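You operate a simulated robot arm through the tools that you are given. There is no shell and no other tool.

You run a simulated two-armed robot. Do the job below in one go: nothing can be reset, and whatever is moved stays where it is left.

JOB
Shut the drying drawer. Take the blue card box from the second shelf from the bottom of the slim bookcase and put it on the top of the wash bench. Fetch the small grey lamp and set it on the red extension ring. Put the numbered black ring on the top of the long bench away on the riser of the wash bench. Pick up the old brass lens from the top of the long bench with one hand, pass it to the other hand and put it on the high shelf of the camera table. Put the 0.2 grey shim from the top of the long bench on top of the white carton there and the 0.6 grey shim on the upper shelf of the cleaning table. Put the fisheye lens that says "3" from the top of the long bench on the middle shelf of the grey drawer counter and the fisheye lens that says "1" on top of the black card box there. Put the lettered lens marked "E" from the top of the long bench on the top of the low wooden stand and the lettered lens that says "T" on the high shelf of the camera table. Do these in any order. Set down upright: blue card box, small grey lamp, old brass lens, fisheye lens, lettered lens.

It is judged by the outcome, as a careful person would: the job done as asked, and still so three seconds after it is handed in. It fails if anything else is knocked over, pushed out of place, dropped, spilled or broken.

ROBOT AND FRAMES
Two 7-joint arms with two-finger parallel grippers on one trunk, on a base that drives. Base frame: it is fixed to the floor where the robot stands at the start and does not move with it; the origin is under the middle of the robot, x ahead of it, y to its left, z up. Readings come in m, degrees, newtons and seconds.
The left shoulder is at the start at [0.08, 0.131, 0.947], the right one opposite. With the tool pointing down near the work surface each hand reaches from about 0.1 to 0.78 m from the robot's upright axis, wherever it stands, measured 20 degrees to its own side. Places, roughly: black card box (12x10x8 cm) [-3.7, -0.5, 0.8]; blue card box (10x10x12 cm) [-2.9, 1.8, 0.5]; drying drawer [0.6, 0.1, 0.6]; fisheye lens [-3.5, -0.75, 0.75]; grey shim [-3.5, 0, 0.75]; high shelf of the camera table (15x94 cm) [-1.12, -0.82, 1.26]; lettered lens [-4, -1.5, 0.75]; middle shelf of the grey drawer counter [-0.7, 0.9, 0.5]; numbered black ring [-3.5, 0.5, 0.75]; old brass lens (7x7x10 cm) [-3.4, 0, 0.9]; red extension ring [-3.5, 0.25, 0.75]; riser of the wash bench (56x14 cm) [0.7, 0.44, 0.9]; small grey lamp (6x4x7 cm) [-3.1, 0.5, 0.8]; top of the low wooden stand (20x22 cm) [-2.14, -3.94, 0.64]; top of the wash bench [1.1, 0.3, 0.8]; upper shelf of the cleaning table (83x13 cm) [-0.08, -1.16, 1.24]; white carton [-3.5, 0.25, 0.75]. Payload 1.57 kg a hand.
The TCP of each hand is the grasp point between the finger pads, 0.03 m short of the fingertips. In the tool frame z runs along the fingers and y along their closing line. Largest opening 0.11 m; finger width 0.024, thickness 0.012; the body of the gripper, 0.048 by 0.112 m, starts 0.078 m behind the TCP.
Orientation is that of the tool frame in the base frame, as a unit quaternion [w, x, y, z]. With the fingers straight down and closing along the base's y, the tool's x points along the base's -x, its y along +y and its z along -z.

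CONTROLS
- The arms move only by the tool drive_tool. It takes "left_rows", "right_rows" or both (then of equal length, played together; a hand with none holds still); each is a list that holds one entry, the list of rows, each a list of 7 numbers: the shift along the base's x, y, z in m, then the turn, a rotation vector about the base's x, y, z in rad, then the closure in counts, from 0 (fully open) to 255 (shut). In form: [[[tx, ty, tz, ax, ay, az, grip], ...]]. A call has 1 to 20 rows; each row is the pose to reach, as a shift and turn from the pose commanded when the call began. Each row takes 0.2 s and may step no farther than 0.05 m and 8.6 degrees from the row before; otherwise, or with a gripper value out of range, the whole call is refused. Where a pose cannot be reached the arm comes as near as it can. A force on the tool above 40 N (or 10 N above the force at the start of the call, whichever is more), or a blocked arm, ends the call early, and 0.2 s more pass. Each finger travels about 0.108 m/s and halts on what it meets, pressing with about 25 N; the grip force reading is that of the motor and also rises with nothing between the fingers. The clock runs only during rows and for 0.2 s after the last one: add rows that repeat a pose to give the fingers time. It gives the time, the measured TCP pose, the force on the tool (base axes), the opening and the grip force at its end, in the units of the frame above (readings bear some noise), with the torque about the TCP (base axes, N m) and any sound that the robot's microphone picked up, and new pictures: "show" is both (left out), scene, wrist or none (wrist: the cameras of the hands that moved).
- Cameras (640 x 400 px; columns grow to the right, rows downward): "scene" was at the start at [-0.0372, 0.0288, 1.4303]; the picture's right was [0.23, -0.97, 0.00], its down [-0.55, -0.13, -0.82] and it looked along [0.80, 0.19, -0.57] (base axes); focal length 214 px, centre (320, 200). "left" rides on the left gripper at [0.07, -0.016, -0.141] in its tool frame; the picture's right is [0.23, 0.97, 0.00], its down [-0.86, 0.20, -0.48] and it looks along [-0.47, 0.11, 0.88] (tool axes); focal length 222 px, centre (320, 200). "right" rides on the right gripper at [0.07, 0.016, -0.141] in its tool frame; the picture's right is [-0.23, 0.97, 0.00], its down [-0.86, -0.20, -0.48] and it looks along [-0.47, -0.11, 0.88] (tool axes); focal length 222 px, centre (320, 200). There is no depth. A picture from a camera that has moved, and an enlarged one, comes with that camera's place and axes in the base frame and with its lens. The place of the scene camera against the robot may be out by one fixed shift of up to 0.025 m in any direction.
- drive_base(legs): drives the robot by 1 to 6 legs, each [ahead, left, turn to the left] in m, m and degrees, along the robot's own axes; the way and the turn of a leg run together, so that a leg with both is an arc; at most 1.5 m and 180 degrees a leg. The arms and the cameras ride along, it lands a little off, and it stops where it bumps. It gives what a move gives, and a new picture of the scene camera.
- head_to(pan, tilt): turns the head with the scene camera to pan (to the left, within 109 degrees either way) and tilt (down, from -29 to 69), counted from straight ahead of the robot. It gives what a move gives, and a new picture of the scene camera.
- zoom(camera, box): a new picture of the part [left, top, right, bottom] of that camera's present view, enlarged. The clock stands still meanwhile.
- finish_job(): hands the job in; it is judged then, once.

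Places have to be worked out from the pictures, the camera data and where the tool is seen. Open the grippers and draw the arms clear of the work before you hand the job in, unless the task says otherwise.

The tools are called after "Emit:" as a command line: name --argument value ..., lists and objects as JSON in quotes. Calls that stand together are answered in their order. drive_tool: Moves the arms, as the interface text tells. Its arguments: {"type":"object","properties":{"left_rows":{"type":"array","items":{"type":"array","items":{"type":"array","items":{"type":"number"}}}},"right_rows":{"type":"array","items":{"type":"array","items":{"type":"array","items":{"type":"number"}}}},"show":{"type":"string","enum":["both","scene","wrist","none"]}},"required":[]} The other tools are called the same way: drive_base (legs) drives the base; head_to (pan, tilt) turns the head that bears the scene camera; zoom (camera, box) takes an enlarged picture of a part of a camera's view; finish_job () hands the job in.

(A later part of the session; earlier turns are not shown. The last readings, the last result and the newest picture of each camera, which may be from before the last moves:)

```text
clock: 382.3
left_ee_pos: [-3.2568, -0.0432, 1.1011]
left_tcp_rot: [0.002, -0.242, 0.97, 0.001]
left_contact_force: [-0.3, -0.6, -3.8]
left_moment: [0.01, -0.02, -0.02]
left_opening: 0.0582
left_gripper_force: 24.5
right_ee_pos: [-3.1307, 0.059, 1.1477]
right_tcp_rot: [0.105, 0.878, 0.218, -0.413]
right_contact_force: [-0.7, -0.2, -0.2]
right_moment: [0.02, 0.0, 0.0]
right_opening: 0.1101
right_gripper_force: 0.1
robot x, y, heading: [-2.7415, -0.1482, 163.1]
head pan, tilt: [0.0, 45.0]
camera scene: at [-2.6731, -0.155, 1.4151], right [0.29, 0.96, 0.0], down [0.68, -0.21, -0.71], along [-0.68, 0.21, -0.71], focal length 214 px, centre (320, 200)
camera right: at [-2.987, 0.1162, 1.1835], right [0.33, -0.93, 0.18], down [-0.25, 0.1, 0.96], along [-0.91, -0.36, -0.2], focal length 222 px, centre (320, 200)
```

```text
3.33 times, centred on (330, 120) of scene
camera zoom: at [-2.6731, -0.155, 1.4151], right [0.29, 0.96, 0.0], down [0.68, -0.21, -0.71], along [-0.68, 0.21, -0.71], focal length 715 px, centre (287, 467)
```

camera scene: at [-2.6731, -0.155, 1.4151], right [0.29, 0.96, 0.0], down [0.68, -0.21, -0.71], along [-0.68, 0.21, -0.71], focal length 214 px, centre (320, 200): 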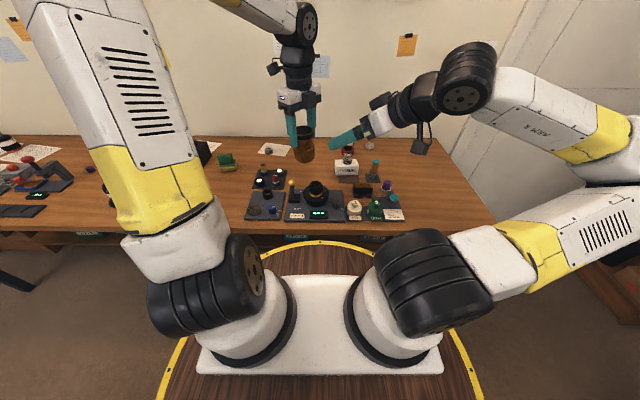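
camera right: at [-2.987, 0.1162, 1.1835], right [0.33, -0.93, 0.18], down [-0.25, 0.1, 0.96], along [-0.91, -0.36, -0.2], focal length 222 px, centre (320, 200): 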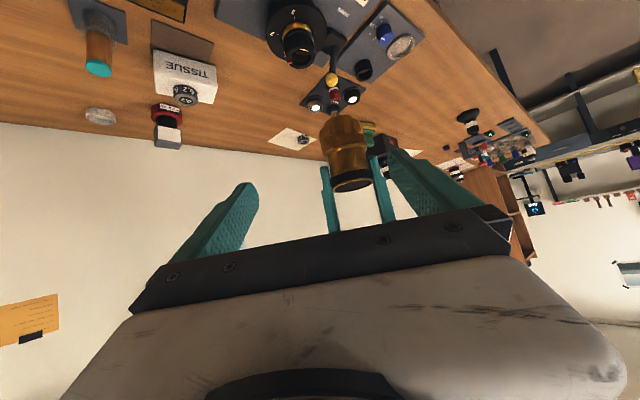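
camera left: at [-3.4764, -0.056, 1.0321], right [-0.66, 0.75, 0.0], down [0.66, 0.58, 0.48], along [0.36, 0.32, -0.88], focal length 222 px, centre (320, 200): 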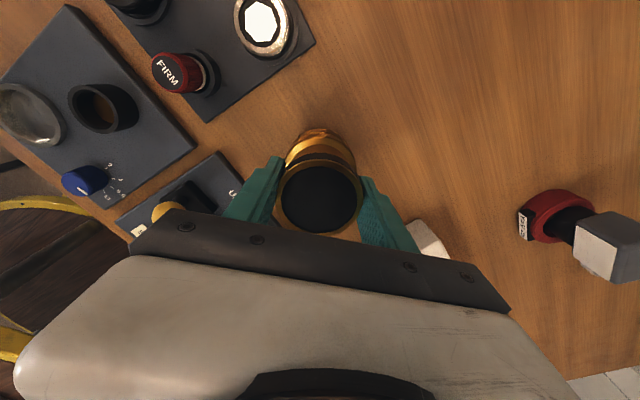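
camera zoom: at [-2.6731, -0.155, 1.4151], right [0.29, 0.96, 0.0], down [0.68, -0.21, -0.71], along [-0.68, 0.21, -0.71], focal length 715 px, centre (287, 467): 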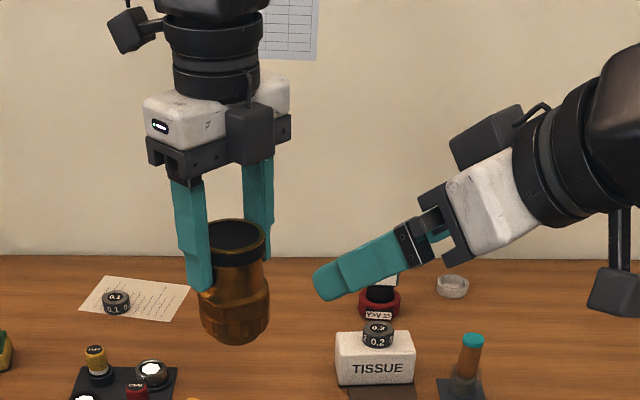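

Good geometry. I align the right hand on its approach line to the lens's lower half.

Emit:
drive_tool --right_rows '[[[-0.018, -0.028, -0.014, 0, 0, 0, 0], [-0.0368, -0.0553, -0.03, 0, 0, 0, 0]]]' --show "wrist"

Emit:
zoom --camera "right" --box '[200, 60, 440, 220]'

```text
clock: 382.9
left_ee_pos: [-3.2556, -0.0422, 1.1017]
left_tcp_rot: [0.002, -0.243, 0.97, 0.001]
left_contact_force: [-0.5, 1.3, -3.6]
left_moment: [-0.01, 0.04, -0.04]
left_opening: 0.0583
left_gripper_force: 25.5
right_ee_pos: [-3.167, 0.0043, 1.1176]
right_tcp_rot: [0.104, 0.879, 0.216, -0.413]
right_contact_force: [0.4, -0.5, -0.7]
right_moment: [-0.02, 0.0, 0.02]
right_opening: 0.1101
right_gripper_force: 0.0
robot x, y, heading: [-2.748, -0.1494, 162.6]
head pan, tilt: [0.0, 45.0]
camera right: at [-3.0234, 0.0614, 1.1531], right [0.33, -0.93, 0.18], down [-0.25, 0.1, 0.96], along [-0.91, -0.36, -0.2], focal length 222 px, centre (320, 200)
```

right: 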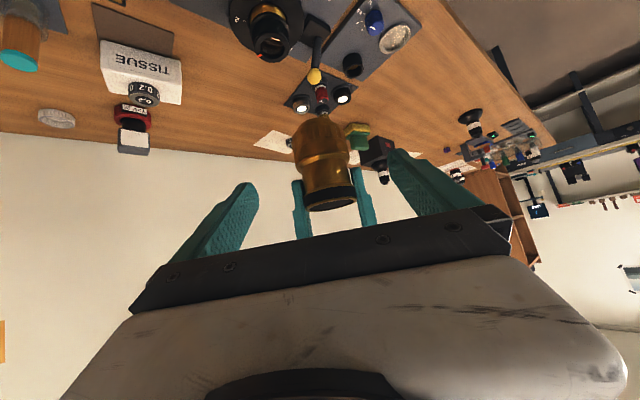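

```text
2.50 times, centred on (320, 140) of right
camera zoom: at [-3.0234, 0.0614, 1.1531], right [0.33, -0.93, 0.18], down [-0.25, 0.1, 0.96], along [-0.91, -0.36, -0.2], focal length 555 px, centre (320, 350)
```

zoom: 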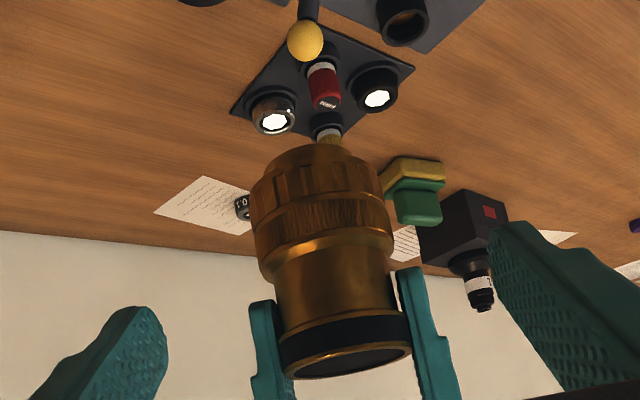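

The lens is centred; its lower barrel is free for the right hand. I advance and close the right gripper.

Emit:
drive_tool --right_rows '[[[-0.022, -0.012, -0.0207, 0, 0, 0, 0], [-0.044, -0.024, -0.0414, 0, 0, 0, 0], [-0.066, -0.0355, -0.0621, 0, 0, 0, 0], [-0.0883, -0.0474, -0.0828, 0, 0, 0, 0], [-0.0883, -0.0474, -0.0828, 0, 0, 0, 0]]]'

Emit:
zoom --camera "scene" --box '[260, 80, 380, 170]'

```text
clock: 384.1
left_ee_pos: [-3.256, -0.043, 1.1012]
left_tcp_rot: [0.002, -0.243, 0.97, 0.002]
left_contact_force: [0.5, 0.3, -2.9]
left_moment: [0.02, 0.0, -0.04]
left_opening: 0.0579
left_gripper_force: 24.9
right_ee_pos: [-3.2551, -0.0415, 1.0344]
right_tcp_rot: [0.105, 0.878, 0.218, -0.412]
right_contact_force: [-0.1, 0.7, 1.2]
right_moment: [0.01, -0.02, -0.02]
right_opening: 0.1099
right_gripper_force: 0.0
robot x, y, heading: [-2.7473, -0.1439, 162.8]
head pan, tilt: [0.0, 45.0]
camera scene: at [-2.6731, -0.155, 1.4151], right [0.29, 0.96, 0.0], down [0.68, -0.21, -0.71], along [-0.68, 0.21, -0.71], focal length 214 px, centre (320, 200)
camera right: at [-3.1115, 0.0143, 1.0706], right [0.33, -0.93, 0.18], down [-0.25, 0.1, 0.96], along [-0.91, -0.36, -0.2], focal length 222 px, centre (320, 200)
```

scene: 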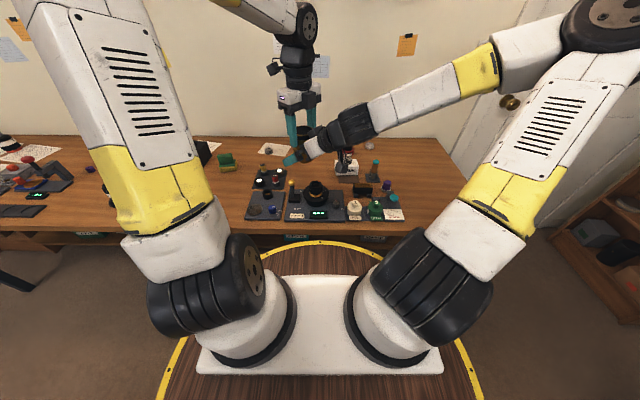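
right: 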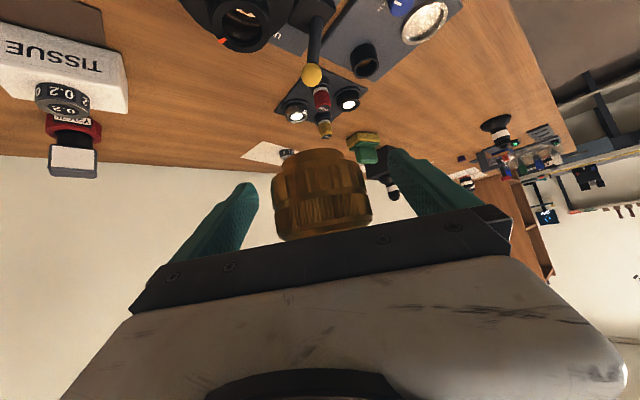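

```text
4.44 times, centred on (320, 125) of scene
camera zoom: at [-2.6731, -0.155, 1.4151], right [0.29, 0.96, 0.0], down [0.68, -0.21, -0.71], along [-0.68, 0.21, -0.71], focal length 953 px, centre (320, 533)
```

zoom: 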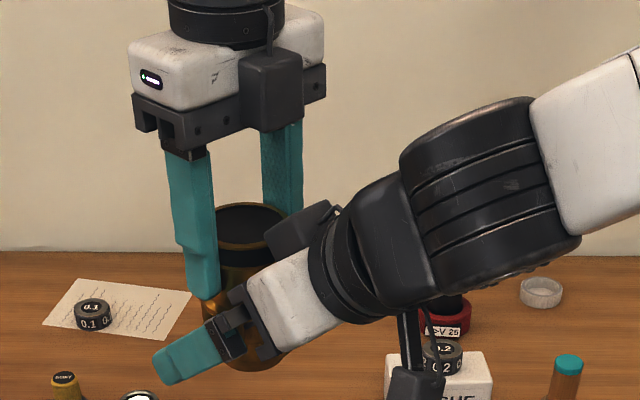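

No contact so far. I close the right gripper on the lower barrel.

Emit:
drive_tool --right_rows '[[[0, 0, 0, 0, 0, 0, 70], [0, 0, 0, 0, 0, 0, 130], [0, 0, 0, 0, 0, 0, 255], [0, 0, 0, 0, 0, 0, 255], [0, 0, 0, 0, 0, 0, 255]]]' --show "wrist"

```text
clock: 385.3
left_ee_pos: [-3.2564, -0.0427, 1.1016]
left_tcp_rot: [0.002, -0.242, 0.97, 0.001]
left_contact_force: [2.6, -2.6, -1.0]
left_moment: [-0.3, -0.24, 0.01]
left_opening: 0.0582
left_gripper_force: 25.0
right_ee_pos: [-3.2547, -0.0426, 1.0333]
right_tcp_rot: [0.104, 0.879, 0.217, -0.412]
right_contact_force: [-3.1, 3.0, 0.5]
right_moment: [0.16, 0.04, 0.06]
right_opening: 0.0618
right_gripper_force: 25.4
robot x, y, heading: [-2.7461, -0.1421, 163.0]
head pan, tilt: [0.0, 45.0]
camera right: at [-3.1115, 0.0145, 1.0707], right [0.33, -0.93, 0.18], down [-0.25, 0.1, 0.96], along [-0.91, -0.36, -0.2], focal length 222 px, centre (320, 200)
```

right: 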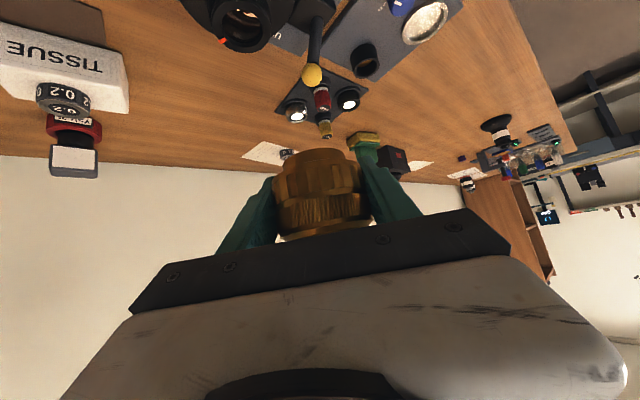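

Both hands hold it (right at 6.2 cm). I open the left hand and lift it clear.

Emit:
drive_tool --left_rows '[[[0, 0, 0, 0, 0, 0, 90], [0, 0, 0, 0, 0, 0, 50], [0, 0, 0, 0, 0, 0, 30], [0, 0, 0.03, 0, 0, 0, 30], [0, 0, 0.07, 0, 0, 0, 30], [-0.01, -0.02, 0.11, 0, 0, 0, 0], [-0.02, -0.05, 0.13, 0, 0, 0, 0], [-0.03, -0.09, 0.13, 0, 0, 0, 0], [-0.04, -0.13, 0.13, 0, 0, 0, 0]]]'

```text
clock: 387.3
left_ee_pos: [-3.2957, -0.1719, 1.2313]
left_tcp_rot: [0.003, -0.242, 0.97, 0.001]
left_contact_force: [-0.5, 0.0, 0.0]
left_moment: [-0.05, 0.0, -0.05]
left_opening: 0.1101
left_gripper_force: 0.1
right_ee_pos: [-3.2548, -0.043, 1.0341]
right_tcp_rot: [0.105, 0.879, 0.217, -0.412]
right_contact_force: [-0.1, 0.9, 0.2]
right_moment: [0.0, 0.05, -0.01]
right_opening: 0.0614
right_gripper_force: 25.1
robot x, y, heading: [-2.7445, -0.1482, 162.9]
head pan, tilt: [0.0, 45.0]
camera scene: at [-2.6731, -0.1547, 1.4151], right [0.29, 0.96, 0.0], down [0.68, -0.21, -0.71], along [-0.68, 0.21, -0.71], focal length 214 px, centre (320, 200)
camera left: at [-3.3502, -0.2195, 1.3724], right [-0.66, 0.75, 0.0], down [0.66, 0.58, 0.48], along [0.36, 0.32, -0.88], focal length 222 px, centre (320, 200)
```

scene: 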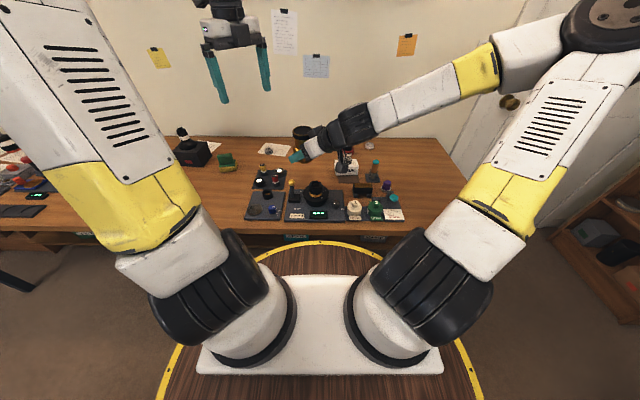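
left: 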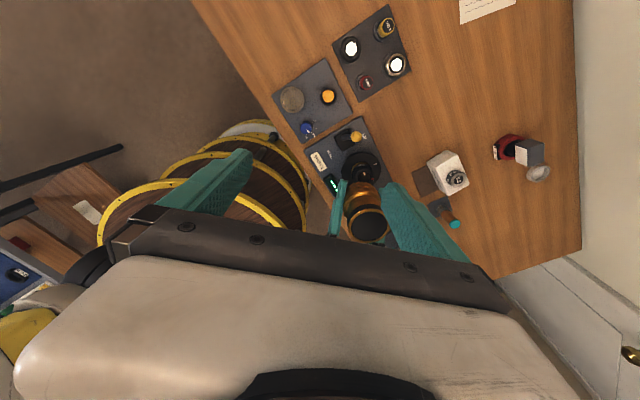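

The hand-over is done: the right hand alone holds the brass lens upright. I move both hands into travel poses, the left back to its forward slant.

Emit:
drive_tool --left_rows '[[[0.004, 0.003, -0.01, -0.0174, 0.1038, -0.0882, 0], [0.008, 0.006, -0.02, -0.0349, 0.2077, -0.1763, 0], [0.012, 0.008, -0.04, -0.0523, 0.3115, -0.2645, 0], [0.016, 0.01, -0.06, -0.0697, 0.4154, -0.3526, 0], [0.02, 0.013, -0.08, -0.0871, 0.5192, -0.4408, 0], [0.024, 0.016, -0.1, -0.1046, 0.6231, -0.5289, 0], [0.027, 0.018, -0.13, -0.122, 0.7269, -0.6171, 0]]]' --right_rows '[[[0.0, 0.0, 0.02, 0, 0, 0, 255], [0.005, 0.015, 0.04, 0, 0, 0, 255], [0.01, 0.035, 0.05, 0, 0, 0, 255], [0.015, 0.05, 0.06, 0, 0, 0, 255], [0.02, 0.065, 0.06, 0, 0, 0, 255], [0.025, 0.08, 0.06, 0, 0, 0, 255], [0.029, 0.0956, 0.06, 0, 0, 0, 255]]]' --show "scene"

```text
clock: 388.9
left_ee_pos: [-3.2694, -0.1558, 1.1014]
left_tcp_rot: [-0.351, 0.074, 0.933, 0.03]
left_contact_force: [0.7, -1.0, 0.1]
left_moment: [0.01, -0.03, -0.03]
left_opening: 0.11
left_gripper_force: 0.0
right_ee_pos: [-3.2267, 0.0515, 1.0957]
right_tcp_rot: [0.104, 0.879, 0.217, -0.412]
right_contact_force: [-0.3, -1.1, -3.7]
right_moment: [0.0, -0.02, -0.03]
right_opening: 0.0616
right_gripper_force: 24.7
robot x, y, heading: [-2.7468, -0.1438, 163.0]
head pan, tilt: [0.0, 45.0]
camera scene: at [-2.6731, -0.1553, 1.4151], right [0.29, 0.96, 0.0], down [0.68, -0.21, -0.71], along [-0.68, 0.21, -0.71], focal length 214 px, centre (320, 200)
```

scene: 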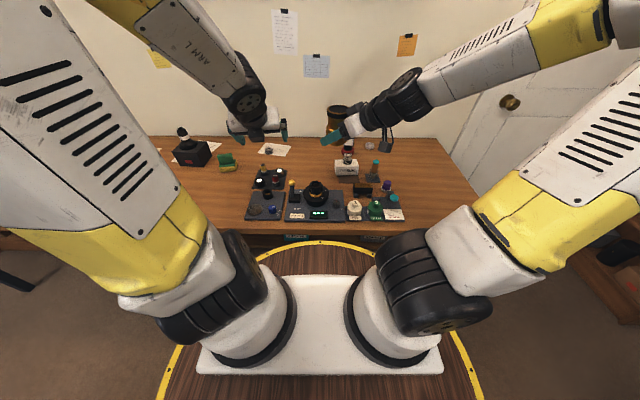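

Now I back off and sidestep left along the bench to the lettered lenses.

Emit:
drive_base --legs '[[-0.15, 0, 0], [0, 1.45, 0]]'

Emit:
zoom --camera "scene" --box '[160, 100, 440, 240]'

Emit:
head_to --pan 60 --tilt 25

```text
clock: 397.1
left_ee_pos: [-3.5413, -1.5868, 1.1016]
left_tcp_rot: [-0.351, 0.07, 0.933, 0.028]
left_contact_force: [0.1, 0.1, 1.2]
left_moment: [-0.03, 0.0, -0.01]
left_opening: 0.11
left_gripper_force: 0.1
right_ee_pos: [-3.5008, -1.3802, 1.0944]
right_tcp_rot: [0.106, 0.878, 0.221, -0.412]
right_contact_force: [-0.4, -0.5, -3.5]
right_moment: [-0.01, 0.02, 0.03]
right_opening: 0.0615
right_gripper_force: 24.8
robot x, y, heading: [-3.0196, -1.5779, 163.5]
head pan, tilt: [0.0, 45.0]
camera scene: at [-2.9449, -1.5816, 1.4151], right [0.28, 0.96, 0.0], down [0.68, -0.2, -0.71], along [-0.68, 0.2, -0.71], focal length 214 px, centre (320, 200)
```

scene: 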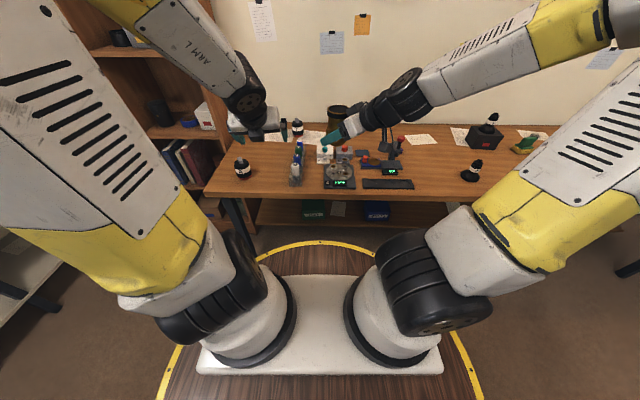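

```text
2.29 times, centred on (300, 170) of scene
camera zoom: at [-2.9449, -1.5816, 1.4151], right [0.28, 0.96, 0.0], down [0.68, -0.2, -0.71], along [-0.68, 0.2, -0.71], focal length 490 px, centre (366, 269)
```

zoom: 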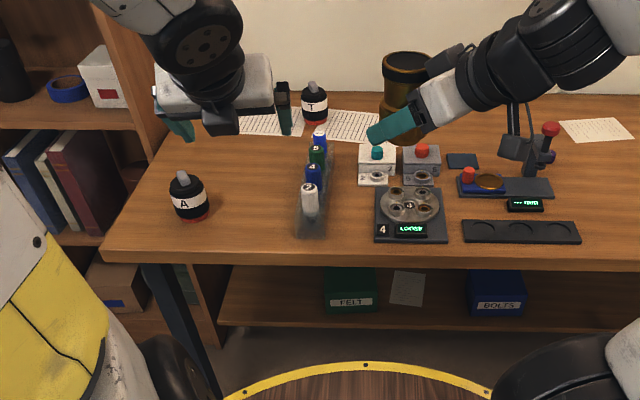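

```text
clock: 398.4
left_ee_pos: [-3.5406, -1.5861, 1.1016]
left_tcp_rot: [-0.351, 0.07, 0.933, 0.028]
left_contact_force: [0.0, 0.1, 0.4]
left_moment: [-0.02, 0.03, 0.02]
left_opening: 0.11
left_gripper_force: 0.1
right_ee_pos: [-3.5013, -1.3788, 1.0942]
right_tcp_rot: [0.107, 0.877, 0.222, -0.413]
right_contact_force: [0.0, -0.5, -3.3]
right_moment: [0.0, 0.01, 0.0]
right_opening: 0.0616
right_gripper_force: 24.6
robot x, y, heading: [-3.0163, -1.571, 163.5]
head pan, tilt: [60.0, 25.0]
camera scene: at [-2.9337, -1.6681, 1.4457], right [-0.69, 0.73, 0.0], down [0.31, 0.29, -0.91], along [-0.66, -0.62, -0.42], focal length 214 px, centre (320, 200)
```

scene: 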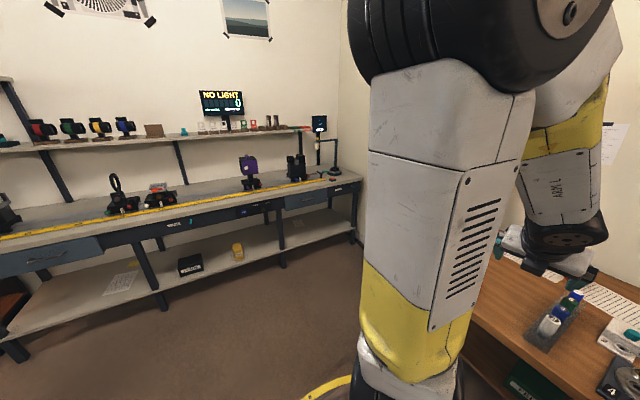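

There are three lettered lenses: A (front), T and E behind. T is at about (-4.065, -1.398). I drive in 0.165 m.

Emit:
drive_base --legs '[[0.165, 0, -0.8]]'

Emit:
zoom --camera "left" --box '[0, 0, 640, 400]'

```text
clock: 399.8
left_ee_pos: [-3.6989, -1.5316, 1.101]
left_tcp_rot: [-0.351, 0.076, 0.933, 0.03]
left_contact_force: [-0.2, -0.3, 0.3]
left_moment: [0.03, 0.03, -0.02]
left_opening: 0.11
left_gripper_force: 0.2
right_ee_pos: [-3.6563, -1.3236, 1.0944]
right_tcp_rot: [0.104, 0.879, 0.215, -0.412]
right_contact_force: [-0.1, 0.2, -4.5]
right_moment: [0.02, 0.03, -0.01]
right_opening: 0.0619
right_gripper_force: 25.3
robot x, y, heading: [-3.177, -1.5247, 162.7]
head pan, tilt: [60.0, 25.0]
camera scene: at [-3.0937, -1.621, 1.4457], right [-0.68, 0.74, 0.0], down [0.31, 0.29, -0.91], along [-0.67, -0.61, -0.42], focal length 214 px, centre (320, 200)
```

scene: 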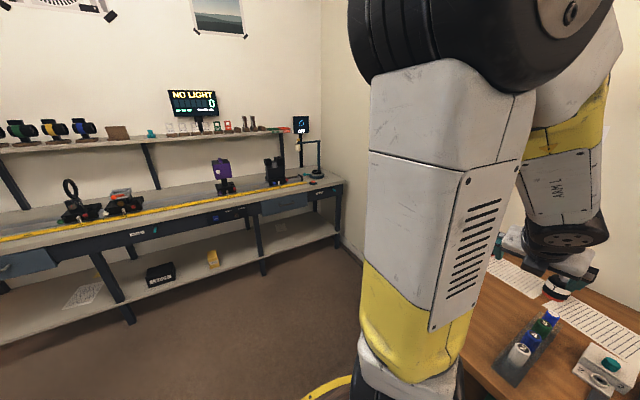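

```text
1.00 times, centred on (320, 200) of left (not enlarged: the box is as wide or as high as the picture)
camera zoom: at [-3.6625, -1.5541, 1.2536], right [-0.01, 0.99, 0.15], down [0.98, 0.04, -0.2], along [-0.21, 0.15, -0.97], focal length 222 px, centre (320, 200)
```

zoom: 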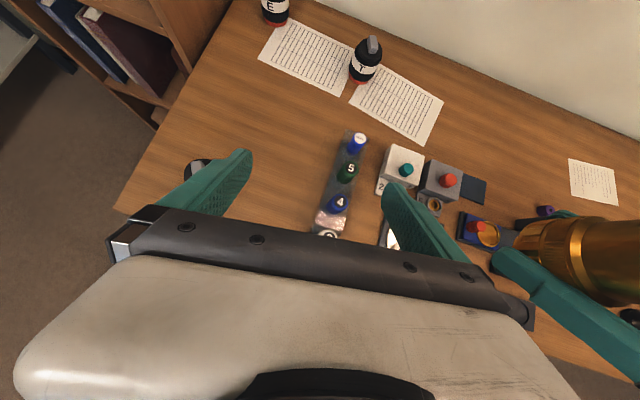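

T's axis is at about (-4.057, -1.394). I move the left hand to the pre-grasp point.

Emit:
drive_tool --left_rows '[[[-0.034, 0.015, -0.012, 0, 0, 0, 0], [-0.068, 0.031, -0.025, 0, 0, 0, 0], [-0.103, 0.046, -0.04, 0, 0, 0, 0], [-0.137, 0.062, -0.06, 0, 0, 0, 0], [-0.171, 0.077, -0.08, 0, 0, 0, 0], [-0.205, 0.093, -0.1, 0, 0, 0, 0], [-0.239, 0.108, -0.118, 0, 0, 0, 0], [-0.2734, 0.1234, -0.133, 0, 0, 0, 0]]]' --show "wrist"

Emit:
zoom --camera "left" --box '[200, 40, 440, 220]'

```text
clock: 401.6
left_ee_pos: [-3.9727, -1.4072, 0.9702]
left_tcp_rot: [-0.351, 0.076, 0.933, 0.029]
left_contact_force: [-0.3, -0.7, -0.2]
left_moment: [0.0, -0.01, -0.02]
left_opening: 0.1097
left_gripper_force: 0.0
right_ee_pos: [-3.6555, -1.3233, 1.0956]
right_tcp_rot: [0.104, 0.878, 0.216, -0.414]
right_contact_force: [1.5, 0.2, -3.1]
right_moment: [0.03, -0.02, -0.04]
right_opening: 0.0616
right_gripper_force: 24.7
robot x, y, heading: [-3.1718, -1.5245, 162.8]
head pan, tilt: [60.0, 25.0]
camera left: at [-3.9353, -1.4306, 1.1225], right [-0.01, 0.99, 0.15], down [0.98, 0.04, -0.2], along [-0.21, 0.15, -0.97], focal length 222 px, centre (320, 200)
```

left: 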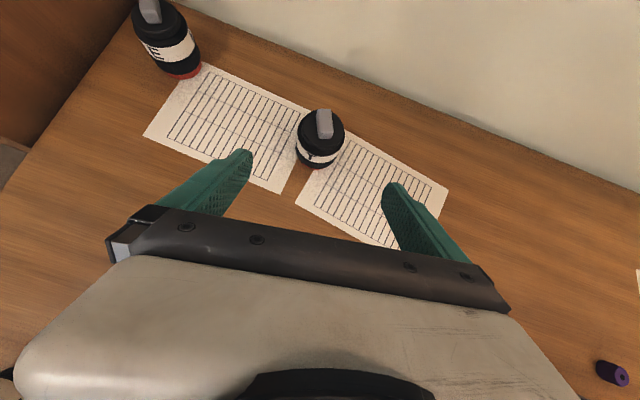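

```text
2.22 times, centred on (320, 130) of left
camera zoom: at [-3.9353, -1.4306, 1.1225], right [-0.01, 0.99, 0.15], down [0.98, 0.04, -0.2], along [-0.21, 0.15, -0.97], focal length 494 px, centre (320, 356)
```

zoom: 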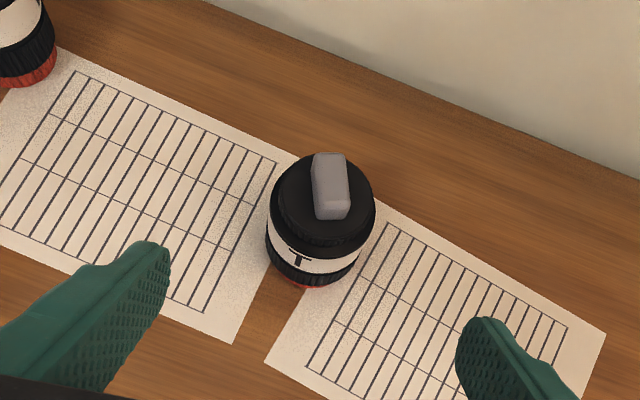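

I refine T's axis to (-4.075, -1.388) with the body about 7 cm tall. I advance along the slant and close on the body.

Emit:
drive_tool --left_rows '[[[-0.0256, 0.005, -0.03, 0, 0, 0, 0], [-0.0512, 0.0095, -0.06, 0, 0, 0, 0], [-0.0768, 0.014, -0.09, 0, 0, 0, 0], [-0.1023, 0.019, -0.116, 0, 0, 0, 0], [-0.1023, 0.019, -0.116, 0, 0, 0, 0]]]' --show "wrist"

```text
clock: 402.8
left_ee_pos: [-4.0764, -1.3875, 0.8529]
left_tcp_rot: [-0.351, 0.076, 0.933, 0.03]
left_contact_force: [0.8, 0.5, -0.3]
left_moment: [0.04, -0.01, 0.03]
left_opening: 0.1102
left_gripper_force: 0.0
right_ee_pos: [-3.6556, -1.3233, 1.0945]
right_tcp_rot: [0.104, 0.879, 0.216, -0.412]
right_contact_force: [0.4, -0.5, -4.4]
right_moment: [-0.02, -0.01, 0.01]
right_opening: 0.0617
right_gripper_force: 25.2
robot x, y, heading: [-3.177, -1.525, 162.2]
head pan, tilt: [60.0, 25.0]
camera left: at [-4.0389, -1.4109, 1.0051], right [-0.01, 0.99, 0.15], down [0.98, 0.04, -0.2], along [-0.21, 0.15, -0.97], focal length 222 px, centre (320, 200)
```

left: 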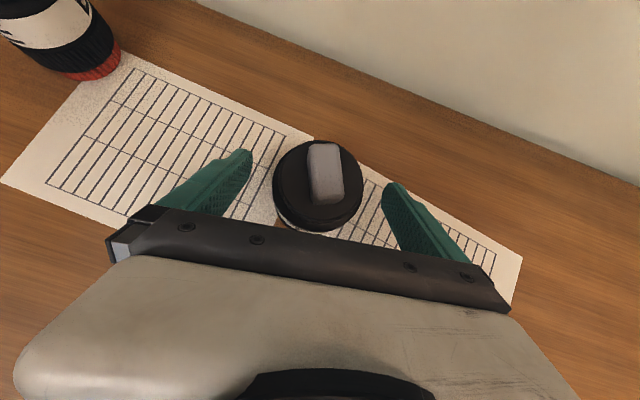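

T is between the fingers. I close, then lift slightly to confirm the hold.

Emit:
drive_tool --left_rows '[[[0, 0, 0, 0, 0, 0, 60], [0, 0, 0, 0, 0, 0, 160], [0, 0, 0, 0, 0, 0, 255], [0, 0, 0, 0, 0, 0, 255], [0, 0, 0.02, 0, 0, 0, 255], [0, 0, 0.05, 0, 0, 0, 255]]]' --show "wrist"

```text
clock: 404.2
left_ee_pos: [-4.0754, -1.3876, 0.9018]
left_tcp_rot: [-0.349, 0.077, 0.933, 0.031]
left_contact_force: [-0.7, 0.1, -6.7]
left_moment: [0.04, 0.01, -0.01]
left_opening: 0.0627
left_gripper_force: 25.4
right_ee_pos: [-3.657, -1.3235, 1.094]
right_tcp_rot: [0.104, 0.879, 0.215, -0.412]
right_contact_force: [0.6, -0.1, -4.2]
right_moment: [-0.03, -0.03, 0.05]
right_opening: 0.0617
right_gripper_force: 25.5
robot x, y, heading: [-3.176, -1.527, 162.6]
head pan, tilt: [60.0, 25.0]
camera left: at [-4.0389, -1.4113, 1.0538], right [-0.01, 0.99, 0.15], down [0.98, 0.04, -0.2], along [-0.21, 0.15, -0.97], focal length 222 px, centre (320, 200)
```

left: 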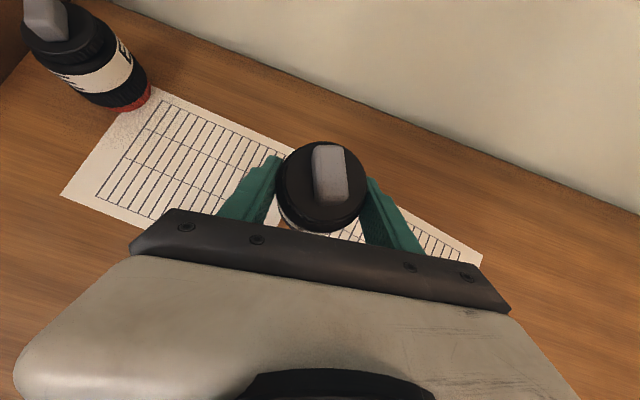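

Held firmly (6.3 cm, ~0.65 kg). I lift it higher and draw back to the travel pose.

Emit:
drive_tool --left_rows '[[[0, 0, 0.045, 0, 0, 0, 255], [0, 0, 0.09, 0, 0, 0, 255], [0.03, -0.01, 0.125, 0, 0, 0, 255], [0.065, -0.022, 0.15, 0, 0, 0, 255], [0.105, -0.035, 0.17, 0, 0, 0, 255], [0.145, -0.048, 0.19, 0, 0, 0, 255], [0.19, -0.062, 0.2, 0, 0, 0, 255], [0.235, -0.077, 0.21, 0, 0, 0, 255], [0.28, -0.092, 0.21, 0, 0, 0, 255], [0.325, -0.108, 0.21, 0, 0, 0, 255], [0.365, -0.125, 0.21, 0, 0, 0, 255], [0.38, -0.135, 0.21, 0, 0, 0, 255]]]' --show "none"

Emit:
head_to --pan 0 --tilt 40

```text
clock: 406.8
left_ee_pos: [-3.6948, -1.5219, 1.1121]
left_tcp_rot: [-0.35, 0.077, 0.933, 0.031]
left_contact_force: [0.1, -0.2, -5.6]
left_moment: [0.0, -0.03, -0.02]
left_opening: 0.0626
left_gripper_force: 25.0
right_ee_pos: [-3.6563, -1.3238, 1.0943]
right_tcp_rot: [0.103, 0.88, 0.215, -0.411]
right_contact_force: [-0.2, -0.2, -3.4]
right_moment: [0.01, -0.01, 0.02]
right_opening: 0.0614
right_gripper_force: 24.8
robot x, y, heading: [-3.1779, -1.5222, 162.8]
head pan, tilt: [60.0, 25.0]
```

```text
clock: 408.1
left_ee_pos: [-3.6958, -1.5232, 1.1111]
left_tcp_rot: [-0.351, 0.076, 0.933, 0.03]
left_contact_force: [1.0, 0.1, -5.0]
left_moment: [0.02, -0.06, -0.01]
left_opening: 0.0629
left_gripper_force: 25.2
right_ee_pos: [-3.6565, -1.323, 1.0948]
right_tcp_rot: [0.104, 0.879, 0.216, -0.412]
right_contact_force: [-1.0, 0.1, -3.7]
right_moment: [0.05, -0.01, 0.02]
right_opening: 0.0615
right_gripper_force: 24.9
robot x, y, heading: [-3.177, -1.5215, 162.6]
head pan, tilt: [0.0, 40.0]
camera scene: at [-3.1073, -1.5332, 1.4224], right [0.3, 0.95, 0.0], down [0.61, -0.19, -0.77], along [-0.73, 0.23, -0.64], focal length 214 px, centre (320, 200)
```

scene: 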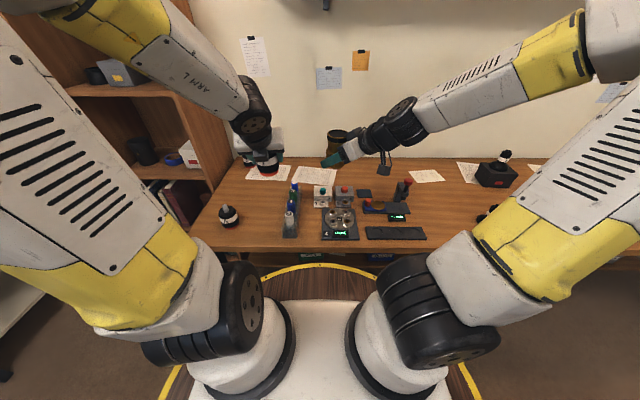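

Both lenses are in hand. I drive to the camera table.

Emit:
drive_base --legs '[[-0.15, 0, 0], [0, -1.1, 0], [0, -1.1, 0], [-0.9, 0, 0], [-0.83, 0, 0], [0, 0, 90]]'

Emit:
head_to --pan 0 --tilt 15

```text
clock: 432.1
left_ee_pos: [-0.7173, -0.5202, 1.1124]
left_tcp_rot: [-0.269, -0.607, 0.713, -0.227]
left_contact_force: [-0.4, -0.4, -5.2]
left_moment: [0.05, -0.01, 0.01]
left_opening: 0.0626
left_gripper_force: 24.9
right_ee_pos: [-0.9187, -0.482, 1.0958]
right_tcp_rot: [0.365, 0.468, 0.774, -0.219]
right_contact_force: [0.1, 0.5, -2.6]
right_moment: [-0.02, 0.01, 0.04]
right_opening: 0.0614
right_gripper_force: 24.7
robot x, y, heading: [-0.7195, 0.0002, -107.4]
head pan, tilt: [0.0, 40.0]
camera scene: at [-0.6852, 0.0592, 1.4224], right [-0.96, 0.3, 0.0], down [0.19, 0.61, -0.77], along [-0.23, -0.73, -0.64], focal length 214 px, centre (320, 200)
```

scene: 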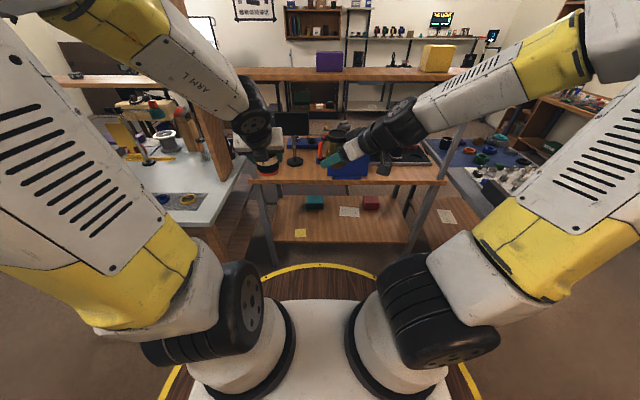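

```text
clock: 433.0
left_ee_pos: [-0.7176, -0.5206, 1.1125]
left_tcp_rot: [-0.269, -0.607, 0.713, -0.227]
left_contact_force: [-0.3, 0.2, -4.9]
left_moment: [0.03, 0.0, 0.03]
left_opening: 0.0628
left_gripper_force: 24.9
right_ee_pos: [-0.9175, -0.4818, 1.0954]
right_tcp_rot: [0.365, 0.468, 0.775, -0.217]
right_contact_force: [0.5, -0.1, -3.9]
right_moment: [-0.02, 0.01, 0.01]
right_opening: 0.0615
right_gripper_force: 25.1
robot x, y, heading: [-0.717, -0.0002, -107.0]
head pan, tilt: [0.0, 15.0]
camera scene: at [-0.6877, 0.0511, 1.4618], right [-0.96, 0.3, 0.0], down [0.08, 0.25, -0.97], along [-0.29, -0.92, -0.26], focal length 214 px, centre (320, 200)
```

scene: 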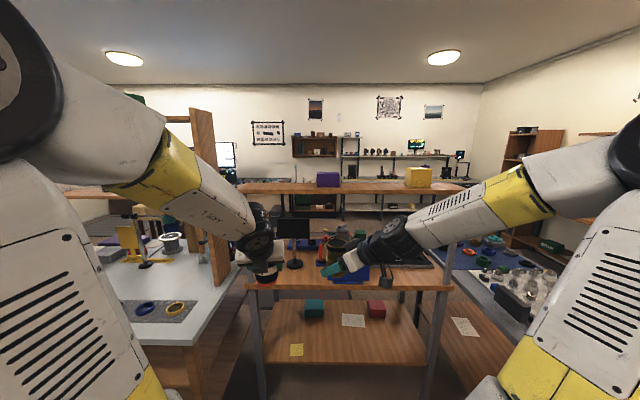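

The shelf has free room left of the purple box and between it and the yellow box. I raise both hands above shelf height.

Emit:
drive_tool --left_rows '[[[0, 0, 0.04, 0, 0, 0, 255], [0, 0, 0.08, 0, 0, 0, 255], [0, 0, 0.12, 0, 0, 0, 255], [0, 0, 0.16, 0, 0, 0, 255], [0, 0, 0.2, 0, 0, 0, 255], [0, 0, 0.235, 0, 0, 0, 255]]]' --right_rows '[[[0, 0, 0.04, 0, 0, 0, 255], [0, 0, 0.08, 0, 0, 0, 255], [0, 0, 0.12, 0, 0, 0, 255], [0, 0, 0.16, 0, 0, 0, 255], [0, 0, 0.2, 0, 0, 0, 255], [0, 0, 0.235, 0, 0, 0, 255]]]'

```text
clock: 434.4
left_ee_pos: [-0.7175, -0.5204, 1.3463]
left_tcp_rot: [-0.268, -0.607, 0.713, -0.227]
left_contact_force: [0.1, -0.4, -6.0]
left_moment: [0.04, 0.01, -0.02]
left_opening: 0.0626
left_gripper_force: 25.0
right_ee_pos: [-0.9178, -0.4807, 1.3307]
right_tcp_rot: [0.365, 0.468, 0.775, -0.219]
right_contact_force: [-0.1, 0.2, -3.9]
right_moment: [0.02, 0.01, 0.04]
right_opening: 0.0616
right_gripper_force: 25.1
robot x, y, heading: [-0.7213, -0.0007, -107.4]
head pan, tilt: [0.0, 15.0]
camera scene: at [-0.6876, 0.0511, 1.4619], right [-0.96, 0.3, 0.0], down [0.08, 0.25, -0.97], along [-0.29, -0.92, -0.26], focal length 214 px, centre (320, 200)
camera right: at [-0.9742, -0.3394, 1.3671], right [0.93, 0.32, 0.18], down [-0.1, -0.25, 0.96], along [0.36, -0.91, -0.2], focal length 222 px, centre (320, 200)
camera left: at [-0.6956, -0.4828, 1.4987], right [-0.99, -0.01, 0.15], down [-0.04, 0.98, -0.2], along [-0.15, -0.21, -0.97], focal length 222 px, centre (320, 200)
```

scene: 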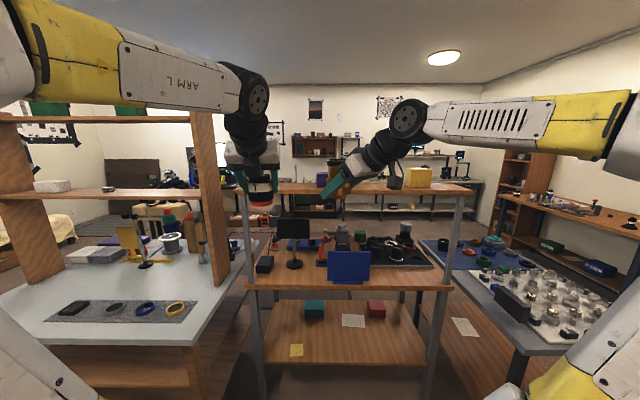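
right: 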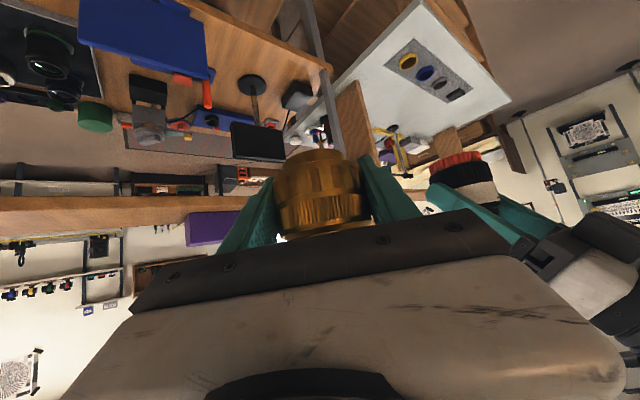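
left: 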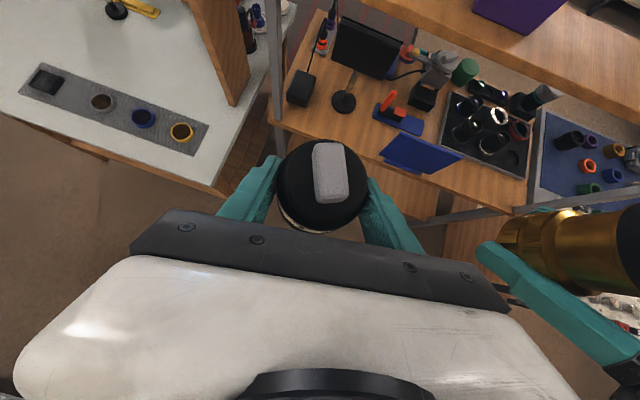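

The brass lens lines up with the purple box, so I first shift the right hand 15 cm to the right.

Emit:
drive_tool --right_rows '[[[-0.036, 0.011, 0, 0, 0, 0, 255], [-0.072, 0.0225, 0, 0, 0, 0, 255], [-0.108, 0.034, 0, 0, 0, 0, 255], [-0.143, 0.045, 0, 0, 0, 0, 255]]]' --show "scene"

```text
clock: 435.4
left_ee_pos: [-0.7178, -0.5205, 1.3459]
left_tcp_rot: [-0.269, -0.607, 0.713, -0.227]
left_contact_force: [0.0, -0.8, -6.1]
left_moment: [-0.05, 0.0, -0.04]
left_opening: 0.0631
left_gripper_force: 24.6
right_ee_pos: [-1.062, -0.437, 1.329]
right_tcp_rot: [0.365, 0.468, 0.775, -0.217]
right_contact_force: [0.2, -1.1, -3.7]
right_moment: [-0.03, 0.02, -0.03]
right_opening: 0.0617
right_gripper_force: 25.0
robot x, y, heading: [-0.7187, -0.0013, -107.0]
head pan, tilt: [0.0, 15.0]
camera scene: at [-0.6874, 0.051, 1.4619], right [-0.96, 0.3, 0.0], down [0.08, 0.25, -0.97], along [-0.29, -0.92, -0.26], focal length 214 px, centre (320, 200)
```

scene: 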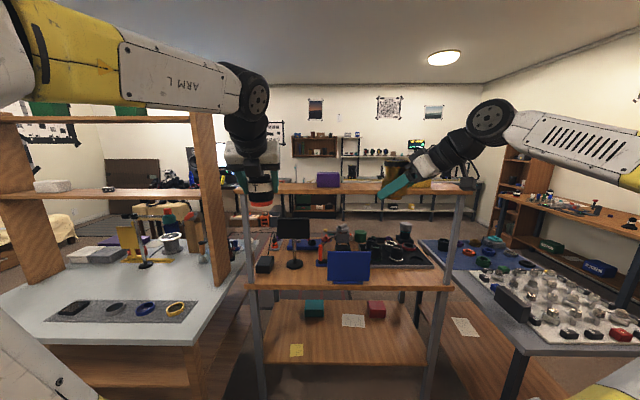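

Emit:
drive_base --legs '[[0.2, 0, 0]]'

Emit:
zoom --camera "left" --box '[0, 0, 640, 400]'

Emit:
zoom --camera "right" --box '[0, 0, 640, 400]'

```text
clock: 437.0
left_ee_pos: [-0.7762, -0.7094, 1.3464]
left_tcp_rot: [-0.268, -0.608, 0.712, -0.228]
left_contact_force: [0.2, 0.5, -5.5]
left_moment: [-0.01, 0.02, -0.01]
left_opening: 0.0631
left_gripper_force: 24.9
right_ee_pos: [-1.1191, -0.6272, 1.3293]
right_tcp_rot: [0.365, 0.468, 0.775, -0.218]
right_contact_force: [0.1, 0.0, -3.6]
right_moment: [0.05, -0.03, -0.01]
right_opening: 0.0615
right_gripper_force: 24.8
robot x, y, heading: [-0.7759, -0.1917, -106.9]
head pan, tilt: [0.0, 15.0]
camera scene: at [-0.7466, -0.1393, 1.4619], right [-0.96, 0.29, 0.0], down [0.08, 0.25, -0.97], along [-0.28, -0.92, -0.26], focal length 214 px, centre (320, 200)
```

scene: 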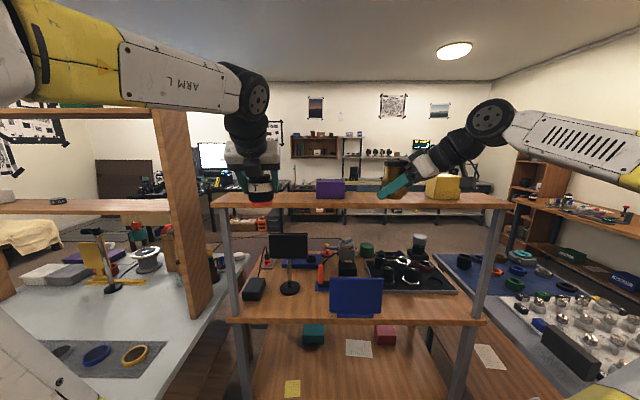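

```text
1.00 times, centred on (320, 200) of left (not enlarged: the box is as wide or as high as the picture)
camera zoom: at [-0.7539, -0.6732, 1.4985], right [-0.99, -0.01, 0.15], down [-0.05, 0.98, -0.2], along [-0.15, -0.21, -0.97], focal length 222 px, centre (320, 200)
```

zoom: 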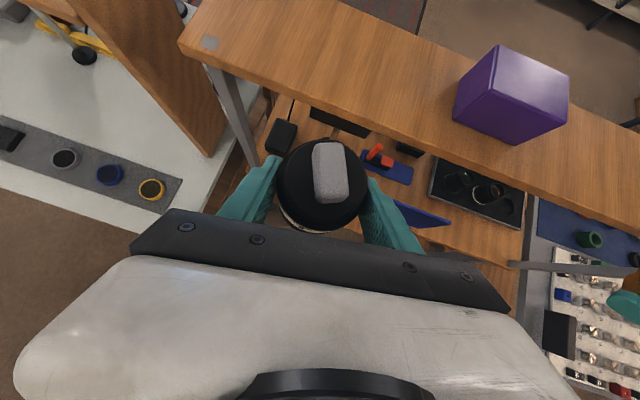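

```text
1.00 times, centred on (320, 200) of right (not enlarged: the box is as wide or as high as the picture)
camera zoom: at [-1.1757, -0.4859, 1.3656], right [0.93, 0.33, 0.18], down [-0.1, -0.25, 0.96], along [0.36, -0.91, -0.2], focal length 222 px, centre (320, 200)
```

zoom: 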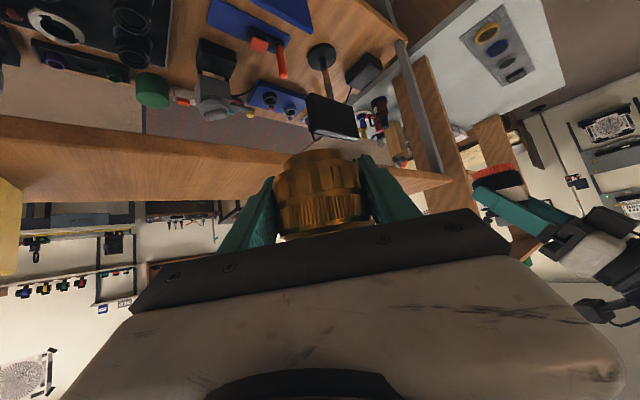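

The left wrist camera shows the shelf clearly; free space spans from its left end to the purple box. I drive the last 0.13 m.

Emit:
drive_base --legs '[[0.13, 0, 0]]'

Emit:
zoom --camera "left" --box '[0, 0, 640, 400]'

Emit:
zoom --camera "right" --box '[0, 0, 640, 400]'

```text
clock: 438.2
left_ee_pos: [-0.8145, -0.8358, 1.346]
left_tcp_rot: [-0.268, -0.607, 0.712, -0.227]
left_contact_force: [-0.1, -0.2, -5.2]
left_moment: [0.02, 0.0, -0.04]
left_opening: 0.0628
left_gripper_force: 25.2
right_ee_pos: [-1.1572, -0.7523, 1.3309]
right_tcp_rot: [0.365, 0.468, 0.775, -0.217]
right_contact_force: [0.0, 0.5, -4.5]
right_moment: [0.0, 0.01, 0.0]
right_opening: 0.0618
right_gripper_force: 24.9
robot x, y, heading: [-0.8153, -0.3163, -107.1]
head pan, tilt: [0.0, 15.0]
camera scene: at [-0.785, -0.264, 1.4619], right [-0.96, 0.29, 0.0], down [0.08, 0.25, -0.97], along [-0.28, -0.92, -0.26], focal length 214 px, centre (320, 200)
```

scene: 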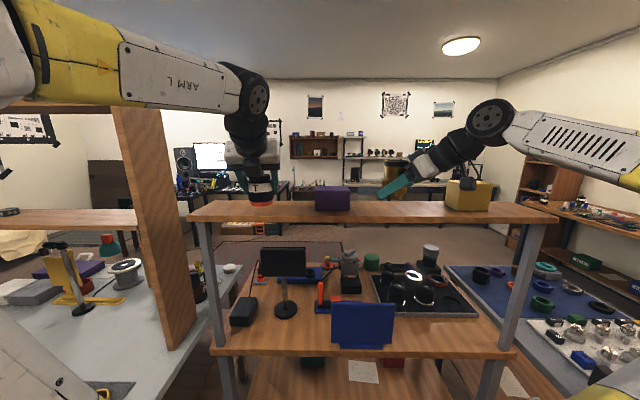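

```text
1.00 times, centred on (320, 200) of left (not enlarged: the box is as wide or as high as the picture)
camera zoom: at [-0.7926, -0.7979, 1.4985], right [-0.99, -0.01, 0.15], down [-0.04, 0.98, -0.2], along [-0.15, -0.21, -0.97], focal length 222 px, centre (320, 200)
```

zoom: 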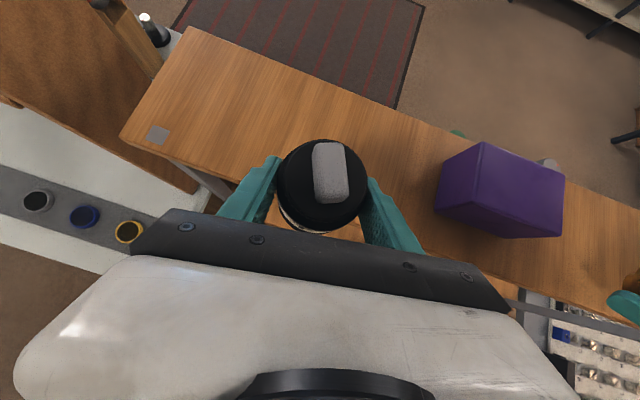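

```text
1.00 times, centred on (320, 200) of right (not enlarged: the box is as wide or as high as the picture)
camera zoom: at [-1.2143, -0.6104, 1.3656], right [0.93, 0.33, 0.18], down [-0.1, -0.25, 0.96], along [0.36, -0.91, -0.2], focal length 222 px, centre (320, 200)
```

zoom: 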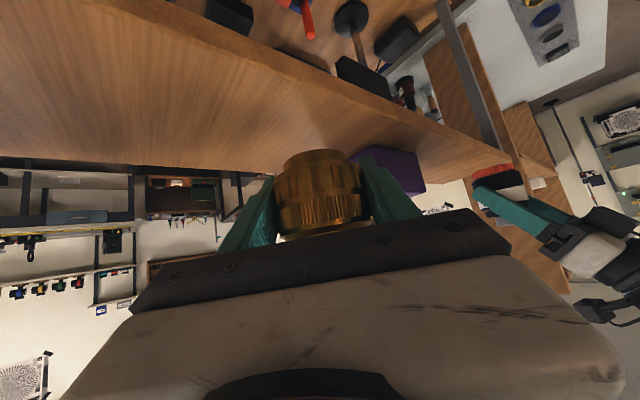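

The shelf corners measure 15 cm deep at z≈1.26. I place T first: forward to (-0.825, -0.921) and lower close.

Emit:
drive_tool --left_rows '[[[-0.003, -0.03, 0, 0, 0, 0, 255], [-0.007, -0.06, 0, 0, 0, 0, 255], [-0.0105, -0.085, 0, 0, 0, 0, 255], [-0.0105, -0.085, -0.015, 0, 0, 0, 255], [-0.0105, -0.085, -0.025, 0, 0, 0, 255], [-0.0105, -0.085, -0.028, 0, 0, 0, 255]]]' --show "wrist"

Emit:
zoom --camera "scene" --box '[180, 150, 360, 250]'

```text
clock: 439.6
left_ee_pos: [-0.8256, -0.9204, 1.3177]
left_tcp_rot: [-0.268, -0.607, 0.712, -0.228]
left_contact_force: [0.7, 0.4, -5.8]
left_moment: [0.02, 0.01, 0.0]
left_opening: 0.0627
left_gripper_force: 24.5
right_ee_pos: [-1.1572, -0.7526, 1.3291]
right_tcp_rot: [0.365, 0.469, 0.775, -0.218]
right_contact_force: [-0.2, -0.9, -3.5]
right_moment: [-0.02, 0.01, 0.01]
right_opening: 0.0618
right_gripper_force: 24.7
robot x, y, heading: [-0.8126, -0.3152, -107.0]
head pan, tilt: [0.0, 15.0]
camera left: at [-0.8035, -0.8835, 1.4702], right [-0.99, -0.01, 0.15], down [-0.04, 0.98, -0.2], along [-0.15, -0.21, -0.97], focal length 222 px, centre (320, 200)
```

left: 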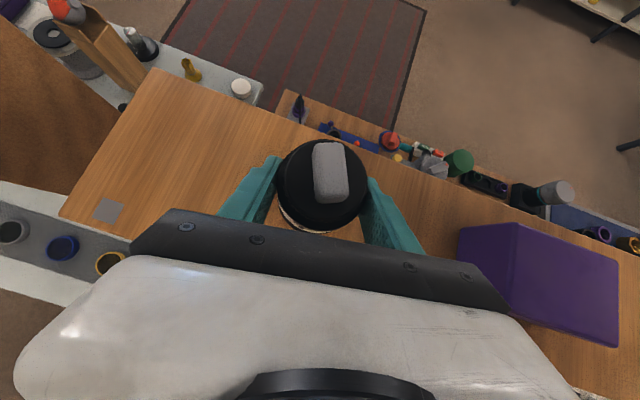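

```text
3.56 times, centred on (270, 200) of scene
camera zoom: at [-0.7851, -0.2643, 1.4619], right [-0.96, 0.29, 0.0], down [0.08, 0.25, -0.97], along [-0.28, -0.92, -0.26], focal length 763 px, centre (498, 200)
```

zoom: 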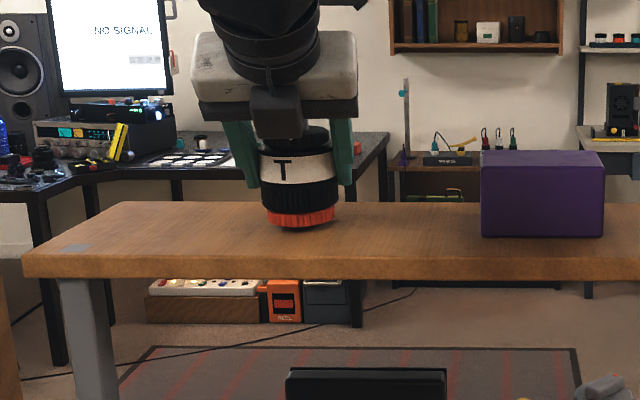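

T hovers just above the middle of the board. I lower to contact.

Emit:
drive_tool --left_rows '[[[0, 0, -0.003, 0, 0, 0, 255], [0, 0, -0.006, 0, 0, 0, 255], [0, 0, -0.008, 0, 0, 0, 255]]]' --show "none"

```text
clock: 440.4
left_ee_pos: [-0.826, -0.9206, 1.3125]
left_tcp_rot: [-0.271, -0.606, 0.712, -0.228]
left_contact_force: [0.1, 0.6, 11.2]
left_moment: [0.12, -0.05, 0.02]
left_opening: 0.0628
left_gripper_force: 25.4
right_ee_pos: [-1.1572, -0.7519, 1.3289]
right_tcp_rot: [0.365, 0.468, 0.775, -0.218]
right_contact_force: [0.4, -0.3, -3.5]
right_moment: [-0.04, 0.01, 0.01]
right_opening: 0.0617
right_gripper_force: 24.9
robot x, y, heading: [-0.8174, -0.3165, -106.9]
head pan, tilt: [0.0, 15.0]
```

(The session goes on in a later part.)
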